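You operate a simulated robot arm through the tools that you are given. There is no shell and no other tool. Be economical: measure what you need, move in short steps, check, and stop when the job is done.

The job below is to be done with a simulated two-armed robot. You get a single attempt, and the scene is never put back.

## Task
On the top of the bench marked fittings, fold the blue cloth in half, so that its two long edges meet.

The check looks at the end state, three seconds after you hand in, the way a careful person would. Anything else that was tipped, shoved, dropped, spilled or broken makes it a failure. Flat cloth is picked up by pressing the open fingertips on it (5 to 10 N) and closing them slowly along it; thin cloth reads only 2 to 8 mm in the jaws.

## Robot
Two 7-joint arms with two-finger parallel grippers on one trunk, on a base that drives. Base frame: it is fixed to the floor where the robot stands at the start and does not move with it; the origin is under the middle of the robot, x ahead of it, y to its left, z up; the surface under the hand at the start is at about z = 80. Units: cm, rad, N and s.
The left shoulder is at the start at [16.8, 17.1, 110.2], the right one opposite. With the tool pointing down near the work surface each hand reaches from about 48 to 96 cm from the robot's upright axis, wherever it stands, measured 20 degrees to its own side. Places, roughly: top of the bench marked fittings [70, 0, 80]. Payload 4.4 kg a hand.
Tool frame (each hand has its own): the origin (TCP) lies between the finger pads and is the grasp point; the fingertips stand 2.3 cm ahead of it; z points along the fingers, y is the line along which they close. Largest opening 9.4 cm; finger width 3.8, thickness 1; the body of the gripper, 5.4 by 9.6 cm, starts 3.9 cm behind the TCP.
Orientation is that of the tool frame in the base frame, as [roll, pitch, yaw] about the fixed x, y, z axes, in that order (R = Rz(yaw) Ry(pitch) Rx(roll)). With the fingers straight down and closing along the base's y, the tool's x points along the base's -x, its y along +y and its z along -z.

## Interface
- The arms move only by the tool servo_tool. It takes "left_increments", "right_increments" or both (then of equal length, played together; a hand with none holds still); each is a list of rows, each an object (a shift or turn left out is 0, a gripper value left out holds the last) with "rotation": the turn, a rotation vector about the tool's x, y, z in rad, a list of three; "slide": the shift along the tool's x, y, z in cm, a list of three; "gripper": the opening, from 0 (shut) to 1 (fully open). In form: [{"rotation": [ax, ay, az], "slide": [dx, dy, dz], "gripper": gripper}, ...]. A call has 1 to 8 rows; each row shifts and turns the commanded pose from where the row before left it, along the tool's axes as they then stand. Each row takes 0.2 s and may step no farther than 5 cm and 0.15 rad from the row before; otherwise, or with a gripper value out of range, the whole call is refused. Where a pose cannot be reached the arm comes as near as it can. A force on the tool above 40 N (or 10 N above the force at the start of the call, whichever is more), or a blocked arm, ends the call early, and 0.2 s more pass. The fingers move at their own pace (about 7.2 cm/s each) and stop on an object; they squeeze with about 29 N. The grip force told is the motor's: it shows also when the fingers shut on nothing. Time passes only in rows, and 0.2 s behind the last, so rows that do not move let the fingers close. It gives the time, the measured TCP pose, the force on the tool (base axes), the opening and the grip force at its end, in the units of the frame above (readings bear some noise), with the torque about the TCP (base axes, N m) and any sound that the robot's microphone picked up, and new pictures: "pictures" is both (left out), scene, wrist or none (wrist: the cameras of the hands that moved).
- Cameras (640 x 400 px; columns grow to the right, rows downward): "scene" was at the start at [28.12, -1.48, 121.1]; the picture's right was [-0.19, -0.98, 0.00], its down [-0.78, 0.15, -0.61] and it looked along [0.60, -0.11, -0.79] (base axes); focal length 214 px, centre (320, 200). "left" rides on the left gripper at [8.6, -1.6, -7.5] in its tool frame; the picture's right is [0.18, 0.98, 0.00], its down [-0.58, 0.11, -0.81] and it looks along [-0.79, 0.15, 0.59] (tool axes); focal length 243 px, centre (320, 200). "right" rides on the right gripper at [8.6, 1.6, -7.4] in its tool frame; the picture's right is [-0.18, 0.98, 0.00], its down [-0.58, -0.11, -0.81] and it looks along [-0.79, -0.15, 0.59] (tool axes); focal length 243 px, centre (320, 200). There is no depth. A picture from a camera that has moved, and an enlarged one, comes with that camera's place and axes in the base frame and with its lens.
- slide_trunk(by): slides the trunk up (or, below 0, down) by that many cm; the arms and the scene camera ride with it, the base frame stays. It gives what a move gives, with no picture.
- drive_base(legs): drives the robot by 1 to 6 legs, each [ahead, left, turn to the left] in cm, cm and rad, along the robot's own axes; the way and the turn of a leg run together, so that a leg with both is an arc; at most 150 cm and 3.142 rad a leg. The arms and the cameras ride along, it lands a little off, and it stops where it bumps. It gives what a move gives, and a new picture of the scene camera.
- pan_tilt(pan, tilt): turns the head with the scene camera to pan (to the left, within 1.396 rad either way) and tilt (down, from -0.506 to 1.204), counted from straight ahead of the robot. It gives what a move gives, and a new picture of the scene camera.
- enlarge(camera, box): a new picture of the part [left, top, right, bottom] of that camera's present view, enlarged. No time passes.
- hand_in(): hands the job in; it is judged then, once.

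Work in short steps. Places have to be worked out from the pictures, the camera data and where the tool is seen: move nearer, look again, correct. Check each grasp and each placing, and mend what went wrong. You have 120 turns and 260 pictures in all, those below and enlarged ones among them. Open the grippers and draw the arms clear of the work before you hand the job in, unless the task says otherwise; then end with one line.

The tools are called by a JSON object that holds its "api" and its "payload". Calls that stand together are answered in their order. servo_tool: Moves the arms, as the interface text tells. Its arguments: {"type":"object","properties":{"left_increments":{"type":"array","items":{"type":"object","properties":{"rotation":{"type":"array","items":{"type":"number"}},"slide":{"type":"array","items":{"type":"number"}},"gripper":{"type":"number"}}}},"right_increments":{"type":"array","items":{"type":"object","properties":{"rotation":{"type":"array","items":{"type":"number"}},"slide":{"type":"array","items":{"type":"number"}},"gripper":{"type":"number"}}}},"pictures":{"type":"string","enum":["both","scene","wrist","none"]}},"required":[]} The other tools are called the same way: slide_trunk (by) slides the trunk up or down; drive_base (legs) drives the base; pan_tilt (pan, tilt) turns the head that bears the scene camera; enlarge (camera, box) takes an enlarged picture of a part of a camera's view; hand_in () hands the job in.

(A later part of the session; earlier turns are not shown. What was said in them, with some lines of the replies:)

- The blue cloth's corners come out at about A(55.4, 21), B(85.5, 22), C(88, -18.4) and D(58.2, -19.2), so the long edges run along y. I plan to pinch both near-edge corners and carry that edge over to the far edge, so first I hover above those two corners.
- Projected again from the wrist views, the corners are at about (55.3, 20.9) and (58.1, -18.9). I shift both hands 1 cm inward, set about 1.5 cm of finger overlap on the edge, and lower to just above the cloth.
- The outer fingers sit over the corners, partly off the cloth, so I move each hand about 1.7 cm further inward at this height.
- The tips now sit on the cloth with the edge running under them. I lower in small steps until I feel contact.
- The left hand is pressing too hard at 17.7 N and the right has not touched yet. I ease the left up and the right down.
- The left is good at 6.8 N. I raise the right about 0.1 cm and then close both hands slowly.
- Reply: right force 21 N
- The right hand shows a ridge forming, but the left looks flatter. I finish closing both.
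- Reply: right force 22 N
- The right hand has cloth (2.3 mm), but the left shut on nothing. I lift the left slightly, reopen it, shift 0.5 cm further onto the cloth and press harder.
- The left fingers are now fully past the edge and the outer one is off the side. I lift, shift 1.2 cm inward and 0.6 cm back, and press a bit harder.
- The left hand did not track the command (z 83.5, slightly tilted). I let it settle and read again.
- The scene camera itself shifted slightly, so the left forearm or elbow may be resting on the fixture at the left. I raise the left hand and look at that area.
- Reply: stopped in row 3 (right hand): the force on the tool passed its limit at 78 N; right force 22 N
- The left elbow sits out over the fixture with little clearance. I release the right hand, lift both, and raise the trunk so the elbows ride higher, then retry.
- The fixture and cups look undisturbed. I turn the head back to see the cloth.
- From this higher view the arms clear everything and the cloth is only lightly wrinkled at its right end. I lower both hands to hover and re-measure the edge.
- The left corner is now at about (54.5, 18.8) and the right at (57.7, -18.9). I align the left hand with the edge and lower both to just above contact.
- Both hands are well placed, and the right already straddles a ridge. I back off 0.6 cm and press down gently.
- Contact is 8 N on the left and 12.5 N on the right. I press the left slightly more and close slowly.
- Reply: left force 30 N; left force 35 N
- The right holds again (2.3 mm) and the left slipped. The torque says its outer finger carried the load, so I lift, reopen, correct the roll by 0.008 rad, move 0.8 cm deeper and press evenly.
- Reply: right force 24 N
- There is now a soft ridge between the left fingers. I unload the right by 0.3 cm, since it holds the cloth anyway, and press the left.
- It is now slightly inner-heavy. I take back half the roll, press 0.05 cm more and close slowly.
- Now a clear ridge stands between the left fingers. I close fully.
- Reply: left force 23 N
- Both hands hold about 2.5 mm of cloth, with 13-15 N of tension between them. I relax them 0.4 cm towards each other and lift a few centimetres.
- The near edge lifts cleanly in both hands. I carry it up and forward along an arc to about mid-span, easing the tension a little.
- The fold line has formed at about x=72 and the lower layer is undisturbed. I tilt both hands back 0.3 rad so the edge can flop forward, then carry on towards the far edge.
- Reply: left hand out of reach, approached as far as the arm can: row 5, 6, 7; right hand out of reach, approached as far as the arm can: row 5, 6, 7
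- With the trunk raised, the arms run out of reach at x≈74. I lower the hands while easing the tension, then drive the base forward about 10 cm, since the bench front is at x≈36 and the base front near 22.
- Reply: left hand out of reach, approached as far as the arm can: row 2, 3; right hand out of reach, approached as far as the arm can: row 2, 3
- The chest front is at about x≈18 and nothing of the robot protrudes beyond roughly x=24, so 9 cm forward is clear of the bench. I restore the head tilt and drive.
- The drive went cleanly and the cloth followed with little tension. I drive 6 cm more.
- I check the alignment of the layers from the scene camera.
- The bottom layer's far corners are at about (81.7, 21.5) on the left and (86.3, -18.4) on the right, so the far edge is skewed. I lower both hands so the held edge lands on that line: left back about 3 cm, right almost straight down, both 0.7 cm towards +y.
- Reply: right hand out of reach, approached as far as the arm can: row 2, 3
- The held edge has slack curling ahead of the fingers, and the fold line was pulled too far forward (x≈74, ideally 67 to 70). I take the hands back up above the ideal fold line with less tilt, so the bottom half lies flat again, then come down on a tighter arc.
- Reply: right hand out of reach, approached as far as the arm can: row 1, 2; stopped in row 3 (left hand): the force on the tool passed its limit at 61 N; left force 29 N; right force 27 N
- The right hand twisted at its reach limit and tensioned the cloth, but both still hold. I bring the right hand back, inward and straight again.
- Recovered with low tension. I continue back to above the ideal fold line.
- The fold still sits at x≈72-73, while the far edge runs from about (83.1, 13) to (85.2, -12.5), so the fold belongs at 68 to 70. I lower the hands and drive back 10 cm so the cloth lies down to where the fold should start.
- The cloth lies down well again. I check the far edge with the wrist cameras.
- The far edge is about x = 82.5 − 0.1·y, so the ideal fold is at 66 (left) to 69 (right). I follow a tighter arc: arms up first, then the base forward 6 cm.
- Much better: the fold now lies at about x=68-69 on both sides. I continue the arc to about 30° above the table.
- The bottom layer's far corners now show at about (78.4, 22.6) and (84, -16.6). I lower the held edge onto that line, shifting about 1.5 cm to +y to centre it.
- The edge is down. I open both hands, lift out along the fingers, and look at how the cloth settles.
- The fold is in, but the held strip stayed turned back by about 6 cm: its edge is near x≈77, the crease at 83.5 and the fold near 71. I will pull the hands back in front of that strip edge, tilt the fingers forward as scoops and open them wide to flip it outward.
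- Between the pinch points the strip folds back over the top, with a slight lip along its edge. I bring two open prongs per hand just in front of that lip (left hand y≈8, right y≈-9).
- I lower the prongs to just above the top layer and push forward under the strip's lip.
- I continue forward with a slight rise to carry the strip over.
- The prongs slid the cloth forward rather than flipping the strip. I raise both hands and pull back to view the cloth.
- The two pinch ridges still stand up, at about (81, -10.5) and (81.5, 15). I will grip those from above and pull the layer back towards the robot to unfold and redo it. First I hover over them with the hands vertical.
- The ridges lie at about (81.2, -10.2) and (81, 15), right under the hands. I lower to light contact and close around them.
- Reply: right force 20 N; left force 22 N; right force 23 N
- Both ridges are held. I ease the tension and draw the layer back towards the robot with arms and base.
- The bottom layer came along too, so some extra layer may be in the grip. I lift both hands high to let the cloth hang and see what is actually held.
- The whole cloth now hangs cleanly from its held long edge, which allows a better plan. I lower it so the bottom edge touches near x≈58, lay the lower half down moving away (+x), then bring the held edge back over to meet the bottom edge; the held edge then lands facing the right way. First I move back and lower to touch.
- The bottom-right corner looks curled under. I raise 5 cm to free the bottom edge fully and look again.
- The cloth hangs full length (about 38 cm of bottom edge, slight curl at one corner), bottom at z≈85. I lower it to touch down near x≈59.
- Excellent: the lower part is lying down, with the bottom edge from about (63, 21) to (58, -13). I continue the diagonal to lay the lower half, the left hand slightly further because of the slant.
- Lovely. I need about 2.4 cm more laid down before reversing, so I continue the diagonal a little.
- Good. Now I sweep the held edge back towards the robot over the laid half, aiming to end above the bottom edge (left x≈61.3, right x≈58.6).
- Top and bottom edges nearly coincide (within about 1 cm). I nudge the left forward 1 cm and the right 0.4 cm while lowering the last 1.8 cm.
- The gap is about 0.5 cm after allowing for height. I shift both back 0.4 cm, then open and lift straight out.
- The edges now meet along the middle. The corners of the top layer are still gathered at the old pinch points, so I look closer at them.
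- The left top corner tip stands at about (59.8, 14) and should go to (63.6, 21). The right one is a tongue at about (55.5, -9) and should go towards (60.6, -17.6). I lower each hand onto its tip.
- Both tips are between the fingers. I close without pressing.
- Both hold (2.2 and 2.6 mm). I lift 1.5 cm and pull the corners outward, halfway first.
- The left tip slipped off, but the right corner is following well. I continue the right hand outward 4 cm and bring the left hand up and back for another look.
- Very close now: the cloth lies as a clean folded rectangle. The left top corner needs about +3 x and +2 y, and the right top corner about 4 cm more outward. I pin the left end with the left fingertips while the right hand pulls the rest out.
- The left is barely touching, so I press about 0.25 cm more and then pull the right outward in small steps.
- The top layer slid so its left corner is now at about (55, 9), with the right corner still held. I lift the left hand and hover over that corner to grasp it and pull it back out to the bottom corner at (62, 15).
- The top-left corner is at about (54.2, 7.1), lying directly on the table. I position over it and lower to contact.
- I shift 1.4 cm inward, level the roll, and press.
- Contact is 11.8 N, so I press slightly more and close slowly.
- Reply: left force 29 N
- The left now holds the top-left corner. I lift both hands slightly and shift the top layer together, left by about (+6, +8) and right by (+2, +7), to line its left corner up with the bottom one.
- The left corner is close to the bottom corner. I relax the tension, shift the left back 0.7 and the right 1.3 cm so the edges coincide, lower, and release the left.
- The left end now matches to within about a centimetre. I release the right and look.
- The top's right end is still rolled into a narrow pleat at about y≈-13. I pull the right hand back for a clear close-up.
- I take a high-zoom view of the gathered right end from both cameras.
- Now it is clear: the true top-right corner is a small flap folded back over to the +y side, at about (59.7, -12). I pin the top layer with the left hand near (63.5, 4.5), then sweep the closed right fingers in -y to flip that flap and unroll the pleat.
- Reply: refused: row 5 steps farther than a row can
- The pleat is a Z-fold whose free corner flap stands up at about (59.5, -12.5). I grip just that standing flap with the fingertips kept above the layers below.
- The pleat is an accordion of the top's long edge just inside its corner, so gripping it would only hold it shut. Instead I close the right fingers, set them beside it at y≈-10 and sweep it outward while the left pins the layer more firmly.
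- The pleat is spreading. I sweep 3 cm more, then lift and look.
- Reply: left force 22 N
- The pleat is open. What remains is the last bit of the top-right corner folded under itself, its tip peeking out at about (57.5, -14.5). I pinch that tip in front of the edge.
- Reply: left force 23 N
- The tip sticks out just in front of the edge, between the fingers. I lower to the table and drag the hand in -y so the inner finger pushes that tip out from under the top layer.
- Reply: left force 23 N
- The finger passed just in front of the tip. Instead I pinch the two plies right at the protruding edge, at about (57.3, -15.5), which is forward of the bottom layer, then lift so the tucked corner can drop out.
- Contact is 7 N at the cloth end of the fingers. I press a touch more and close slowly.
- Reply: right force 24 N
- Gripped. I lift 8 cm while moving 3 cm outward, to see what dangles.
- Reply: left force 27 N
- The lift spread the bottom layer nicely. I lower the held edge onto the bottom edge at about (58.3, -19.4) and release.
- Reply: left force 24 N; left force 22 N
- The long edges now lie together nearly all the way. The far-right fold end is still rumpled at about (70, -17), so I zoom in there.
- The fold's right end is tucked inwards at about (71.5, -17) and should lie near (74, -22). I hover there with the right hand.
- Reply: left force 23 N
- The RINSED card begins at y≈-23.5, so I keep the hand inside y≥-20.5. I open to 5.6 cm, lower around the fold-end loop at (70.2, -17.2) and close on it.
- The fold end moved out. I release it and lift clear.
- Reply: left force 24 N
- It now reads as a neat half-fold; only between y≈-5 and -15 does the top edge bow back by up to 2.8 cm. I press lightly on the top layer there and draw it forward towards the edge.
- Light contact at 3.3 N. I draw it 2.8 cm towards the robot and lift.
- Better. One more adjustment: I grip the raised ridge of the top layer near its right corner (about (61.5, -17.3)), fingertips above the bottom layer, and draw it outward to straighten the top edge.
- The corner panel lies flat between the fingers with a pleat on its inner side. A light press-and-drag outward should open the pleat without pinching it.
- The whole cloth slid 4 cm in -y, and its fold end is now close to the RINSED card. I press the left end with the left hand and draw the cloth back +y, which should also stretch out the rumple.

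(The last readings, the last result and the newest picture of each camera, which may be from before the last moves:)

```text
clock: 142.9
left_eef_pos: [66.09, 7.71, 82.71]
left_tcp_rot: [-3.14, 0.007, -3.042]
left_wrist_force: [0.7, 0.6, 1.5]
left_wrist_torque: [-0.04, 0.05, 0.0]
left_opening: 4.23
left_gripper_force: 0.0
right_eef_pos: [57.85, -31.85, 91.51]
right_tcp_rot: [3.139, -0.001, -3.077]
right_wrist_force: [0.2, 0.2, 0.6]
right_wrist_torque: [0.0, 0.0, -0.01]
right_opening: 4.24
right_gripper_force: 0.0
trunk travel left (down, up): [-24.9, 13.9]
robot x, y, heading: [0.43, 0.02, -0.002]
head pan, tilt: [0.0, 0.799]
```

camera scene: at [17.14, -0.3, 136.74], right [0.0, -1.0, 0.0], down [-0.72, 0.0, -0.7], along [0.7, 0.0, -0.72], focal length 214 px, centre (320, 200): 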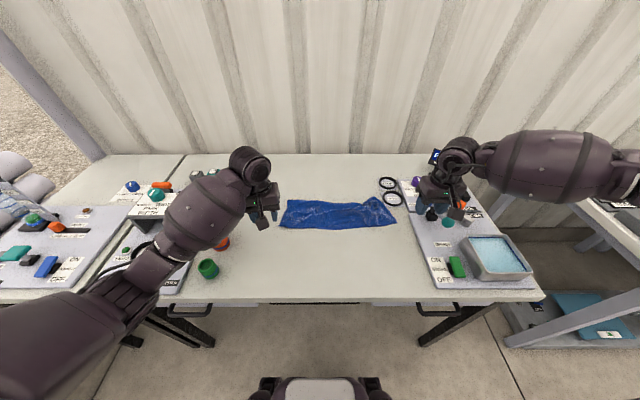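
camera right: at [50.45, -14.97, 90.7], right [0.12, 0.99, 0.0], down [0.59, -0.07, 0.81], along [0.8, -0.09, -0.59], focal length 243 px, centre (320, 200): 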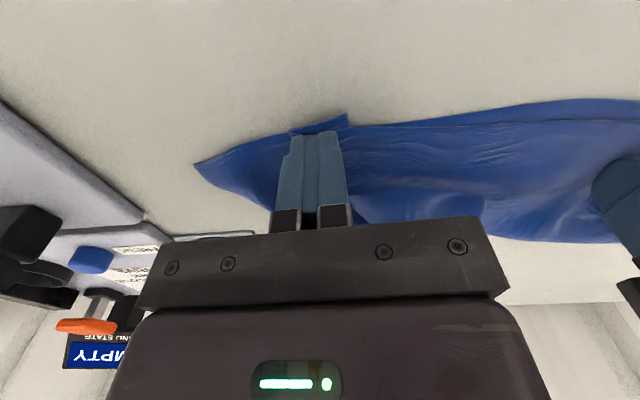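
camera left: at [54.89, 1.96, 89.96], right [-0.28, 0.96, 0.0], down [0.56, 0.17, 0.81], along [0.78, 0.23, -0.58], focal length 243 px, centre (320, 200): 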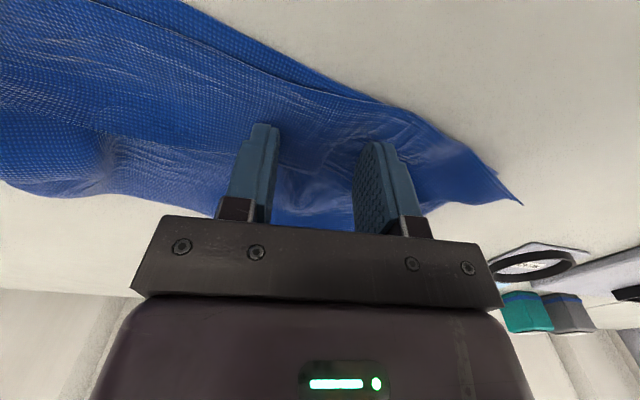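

I press 0.2 cm more and draw +y 5 cm in small steps.

{"api": "servo_tool", "payload": {"left_increments": [{"slide": [0, 0, 0.14]}, {}, {"slide": [0, 1.0, 0.01]}, {"slide": [0, 1.0, 0.01]}, {"slide": [0, 1.0, 0.01]}, {"slide": [0, 1.0, 0.01]}, {"slide": [0, 1.0, 0.01]}, {}], "pictures": "none"}}

{"api": "enlarge", "payload": {"camera": "scene", "box": [260, 180, 410, 250]}}

```text
clock: 144.7
left_eef_pos: [65.53, 12.77, 82.6]
left_tcp_rot: [-3.139, 0.008, -3.04]
left_wrist_force: [0.8, -2.8, 10.2]
left_wrist_torque: [-0.26, 0.1, 0.02]
left_opening: 4.35
left_gripper_force: 1.2
right_eef_pos: [57.82, -31.95, 91.47]
right_tcp_rot: [3.139, 0.0, -3.078]
right_wrist_force: [0.4, 0.4, 0.5]
right_wrist_torque: [-0.02, 0.02, 0.02]
right_opening: 4.2
right_gripper_force: 0.1
trunk travel left (down, up): [-24.9, 13.9]
robot x, y, heading: [0.28, -0.29, -0.007]
head pan, tilt: [0.0, 0.799]
```

```text
4.27 times, centred on (335, 215) of scene
camera zoom: at [17.05, -0.28, 136.76], right [0.0, -1.0, 0.0], down [-0.72, 0.0, -0.7], along [0.7, 0.0, -0.72], focal length 915 px, centre (256, 136)
```

zoom: 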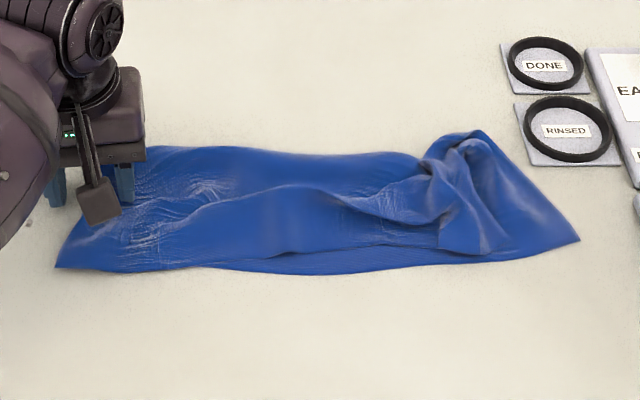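

The cloth is back clear of the card and lies well. One last improvement: with the left still pinning, I lightly pinch the raised top-right panel at about (60.3, -15.7), lift it and lay it 5 cm further out.

{"api": "servo_tool", "payload": {"right_increments": [{"slide": [-0.88, 4.0, 0]}, {"slide": [-0.88, 4.0, 0]}, {"slide": [-0.88, 4.0, 0]}, {"slide": [-0.88, 4.0, 0]}, {"slide": [0, 0, 3.2]}, {"slide": [0, 0, 3.2]}, {"slide": [0, 0, 2.0]}, {}], "pictures": "none"}}

{"api": "servo_tool", "payload": {"right_increments": [{"slide": [0, 0, 0.4]}, {"gripper": 0.36}, {"gripper": 0.28}, {"gripper": 0.2}, {"gripper": 0.12}, {"gripper": 0.05}, {"gripper": 0.0}, {}], "pictures": "none"}}

{"api": "servo_tool", "payload": {"right_increments": [{}, {"slide": [0, 0, -1.5]}, {"slide": [0, -0.3, -1.5]}, {}], "pictures": "wrist"}}

```text
clock: 146.5
left_eef_pos: [65.75, 12.85, 82.7]
left_tcp_rot: [-3.139, 0.008, -3.041]
left_wrist_force: [0.0, -0.5, 10.7]
left_wrist_torque: [-0.23, 0.16, -0.04]
left_opening: 4.27
left_gripper_force: 0.4
right_eef_pos: [60.46, -15.76, 83.18]
right_tcp_rot: [3.139, -0.001, -3.077]
right_wrist_force: [0.3, 0.0, 0.1]
right_wrist_torque: [-0.03, 0.01, 0.01]
right_opening: 4.23
right_gripper_force: 0.1
trunk travel left (down, up): [-24.9, 13.9]
robot x, y, heading: [0.24, 0.12, -0.005]
head pan, tilt: [0.0, 0.799]
```

```text
clock: 148.3
left_eef_pos: [65.66, 12.92, 82.67]
left_tcp_rot: [-3.139, 0.007, -3.04]
left_wrist_force: [0.0, -0.3, 9.1]
left_wrist_torque: [-0.22, 0.16, -0.01]
left_opening: 4.25
left_gripper_force: 0.1
right_eef_pos: [60.44, -15.71, 82.8]
right_tcp_rot: [3.137, -0.001, -3.078]
right_wrist_force: [-0.4, -0.7, 1.2]
right_wrist_torque: [0.06, 0.02, 0.0]
right_opening: 0.38
right_gripper_force: 29.0
trunk travel left (down, up): [-24.9, 13.9]
robot x, y, heading: [-0.14, 0.21, -0.006]
head pan, tilt: [0.0, 0.799]
```

```text
clock: 149.3
left_eef_pos: [65.64, 12.85, 82.66]
left_tcp_rot: [-3.14, 0.007, -3.04]
left_wrist_force: [-0.6, -0.3, 9.9]
left_wrist_torque: [-0.23, 0.16, 0.02]
left_opening: 4.2
left_gripper_force: 0.4
right_eef_pos: [60.4, -16.05, 85.84]
right_tcp_rot: [3.137, 0.0, -3.076]
right_wrist_force: [-0.2, 1.2, -0.2]
right_wrist_torque: [0.02, 0.0, 0.03]
right_opening: 0.36
right_gripper_force: 28.5
trunk travel left (down, up): [-24.9, 13.9]
robot x, y, heading: [0.37, -0.02, -0.002]
head pan, tilt: [0.0, 0.799]
camera right: at [51.69, -15.01, 93.23], right [0.12, 0.99, 0.0], down [0.59, -0.07, 0.81], along [0.8, -0.09, -0.59], focal length 243 px, centre (320, 200)
```

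right: 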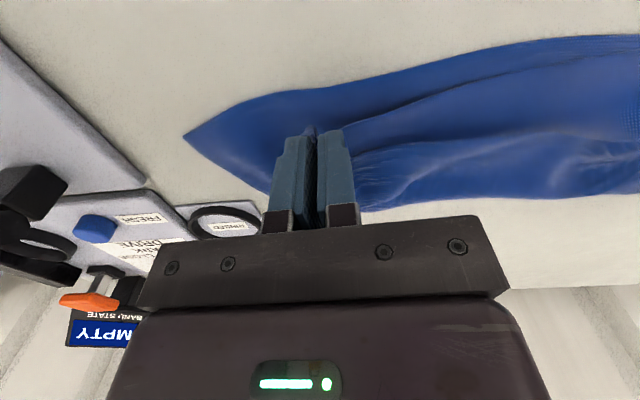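

Only the top layer is held. I move it 3.8 cm outward, lower it onto the bottom edge and release.

{"api": "servo_tool", "payload": {"right_increments": [{"slide": [0, -1.0, 0]}, {"slide": [0.1, -1.0, 0]}, {"slide": [0.1, -1.0, 0]}, {"slide": [0.1, -0.8, 0]}, {"slide": [0, -0.2, 1.2]}, {"slide": [0, -0.2, 1.0]}, {}], "pictures": "none"}}

{"api": "servo_tool", "payload": {"right_increments": [{"gripper": 0.15}, {"gripper": 0.35}, {}, {"slide": [0, 0, -3]}, {"slide": [0, 0, -4]}, {"slide": [3, -3, -2]}, {"slide": [3, -3, 0]}, {"slide": [0, -4, 0]}], "pictures": "none"}}

{"api": "servo_tool", "payload": {"left_increments": [{"slide": [0, 0, -2]}, {"slide": [0, 0, -4]}, {"slide": [2, 1, -4]}, {"slide": [4, 1, -2]}, {"slide": [4, 2, 0]}, {"slide": [0, 3, 0]}, {}], "pictures": "none"}}

{"api": "enlarge", "payload": {"camera": "scene", "box": [260, 180, 410, 250]}}

```text
clock: 150.9
left_eef_pos: [65.65, 12.85, 82.69]
left_tcp_rot: [-3.14, 0.008, -3.041]
left_wrist_force: [-0.6, -6.9, 10.2]
left_wrist_torque: [-0.42, 0.13, 0.07]
left_opening: 4.54
left_gripper_force: 3.6
right_eef_pos: [60.39, -20.23, 83.38]
right_tcp_rot: [3.136, 0.0, -3.077]
right_wrist_force: [0.1, 9.4, 0.8]
right_wrist_torque: [0.23, -0.01, 0.23]
right_opening: 0.36
right_gripper_force: 28.6
trunk travel left (down, up): [-24.9, 13.9]
robot x, y, heading: [0.58, -0.07, -0.004]
head pan, tilt: [0.0, 0.799]
```

```text
clock: 152.7
left_eef_pos: [65.54, 12.75, 82.67]
left_tcp_rot: [-3.14, 0.009, -3.041]
left_wrist_force: [1.2, -0.7, 11.7]
left_wrist_torque: [-0.27, 0.15, 0.01]
left_opening: 4.27
left_gripper_force: 0.2
right_eef_pos: [55.36, -30.7, 92.38]
right_tcp_rot: [3.137, -0.001, -3.079]
right_wrist_force: [-0.2, -0.4, 0.6]
right_wrist_torque: [-0.01, -0.01, 0.03]
right_opening: 3.3
right_gripper_force: 0.1
trunk travel left (down, up): [-24.9, 13.9]
robot x, y, heading: [-0.01, 0.01, -0.002]
head pan, tilt: [0.0, 0.799]
```

```text
clock: 154.3
left_eef_pos: [54.79, 18.64, 94.39]
left_tcp_rot: [-3.14, 0.006, -3.042]
left_wrist_force: [0.3, -0.1, -0.2]
left_wrist_torque: [0.0, 0.01, 0.02]
left_opening: 4.24
left_gripper_force: 0.1
right_eef_pos: [55.51, -30.78, 92.33]
right_tcp_rot: [3.137, 0.0, -3.076]
right_wrist_force: [0.0, -0.6, 0.3]
right_wrist_torque: [0.03, -0.02, 0.01]
right_opening: 3.29
right_gripper_force: 0.1
trunk travel left (down, up): [-24.9, 13.9]
robot x, y, heading: [0.39, 0.23, -0.005]
head pan, tilt: [0.0, 0.799]
```

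```text
4.27 times, centred on (335, 215) of scene
camera zoom: at [17.12, -0.28, 136.74], right [0.0, -1.0, 0.0], down [-0.72, 0.0, -0.7], along [0.7, 0.0, -0.72], focal length 915 px, centre (256, 136)
```

zoom: 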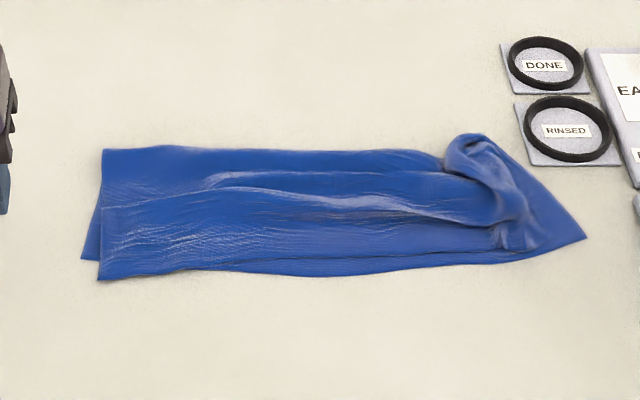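

The cloth is now a tidy half-fold with the long edges together along its length. I open and raise both hands clear and take a final overview.

{"api": "servo_tool", "payload": {"left_increments": [{"slide": [0, 0, -4], "gripper": 1.0}, {"slide": [0, 0, -4]}, {"slide": [2, 0, -2]}, {}], "right_increments": [{"slide": [0, 0, -4], "gripper": 1.0}, {"slide": [0, 0, -4]}, {"slide": [2, 0, -2]}, {}], "pictures": "scene"}}

```text
clock: 155.3
left_eef_pos: [52.88, 18.74, 104.29]
left_tcp_rot: [-3.141, 0.006, -3.04]
left_wrist_force: [-0.1, 0.1, 0.7]
left_wrist_torque: [-0.01, 0.03, -0.01]
left_opening: 9.42
left_gripper_force: 0.1
right_eef_pos: [53.07, -31.04, 102.39]
right_tcp_rot: [3.138, -0.001, -3.076]
right_wrist_force: [-0.2, -0.5, -0.2]
right_wrist_torque: [-0.01, 0.0, 0.01]
right_opening: 9.4
right_gripper_force: 0.1
trunk travel left (down, up): [-24.9, 13.9]
robot x, y, heading: [0.06, -0.19, -0.001]
head pan, tilt: [0.0, 0.799]
camera scene: at [17.23, -0.25, 136.71], right [0.0, -1.0, 0.0], down [-0.72, 0.0, -0.7], along [0.7, 0.0, -0.72], focal length 214 px, centre (320, 200)
```

scene: 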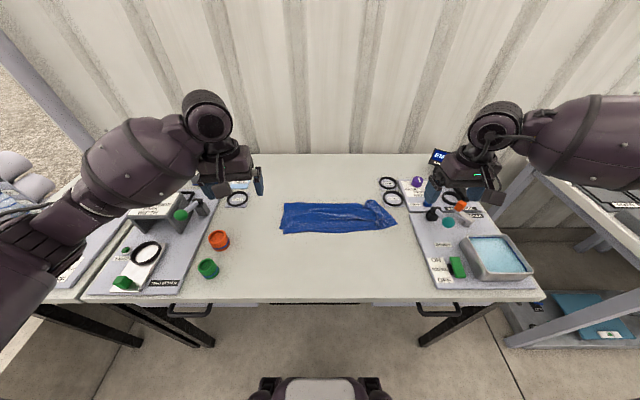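

Everything else on the bench stands where it was, the cloth is folded in half, and both hands are open and clear. I hand in.

{"api": "hand_in", "payload": {}}

```text
The job is handed in.
```

I folded the blue cloth in half on the fittings bench and handed the job in; its long edges lie together, but the fold is not perfectly even. At the left end the top corner overhangs by about 2 cm. At the right end it falls a few centimetres short and the fold is slightly rumpled. In the final picture nothing else on the bench looks moved.
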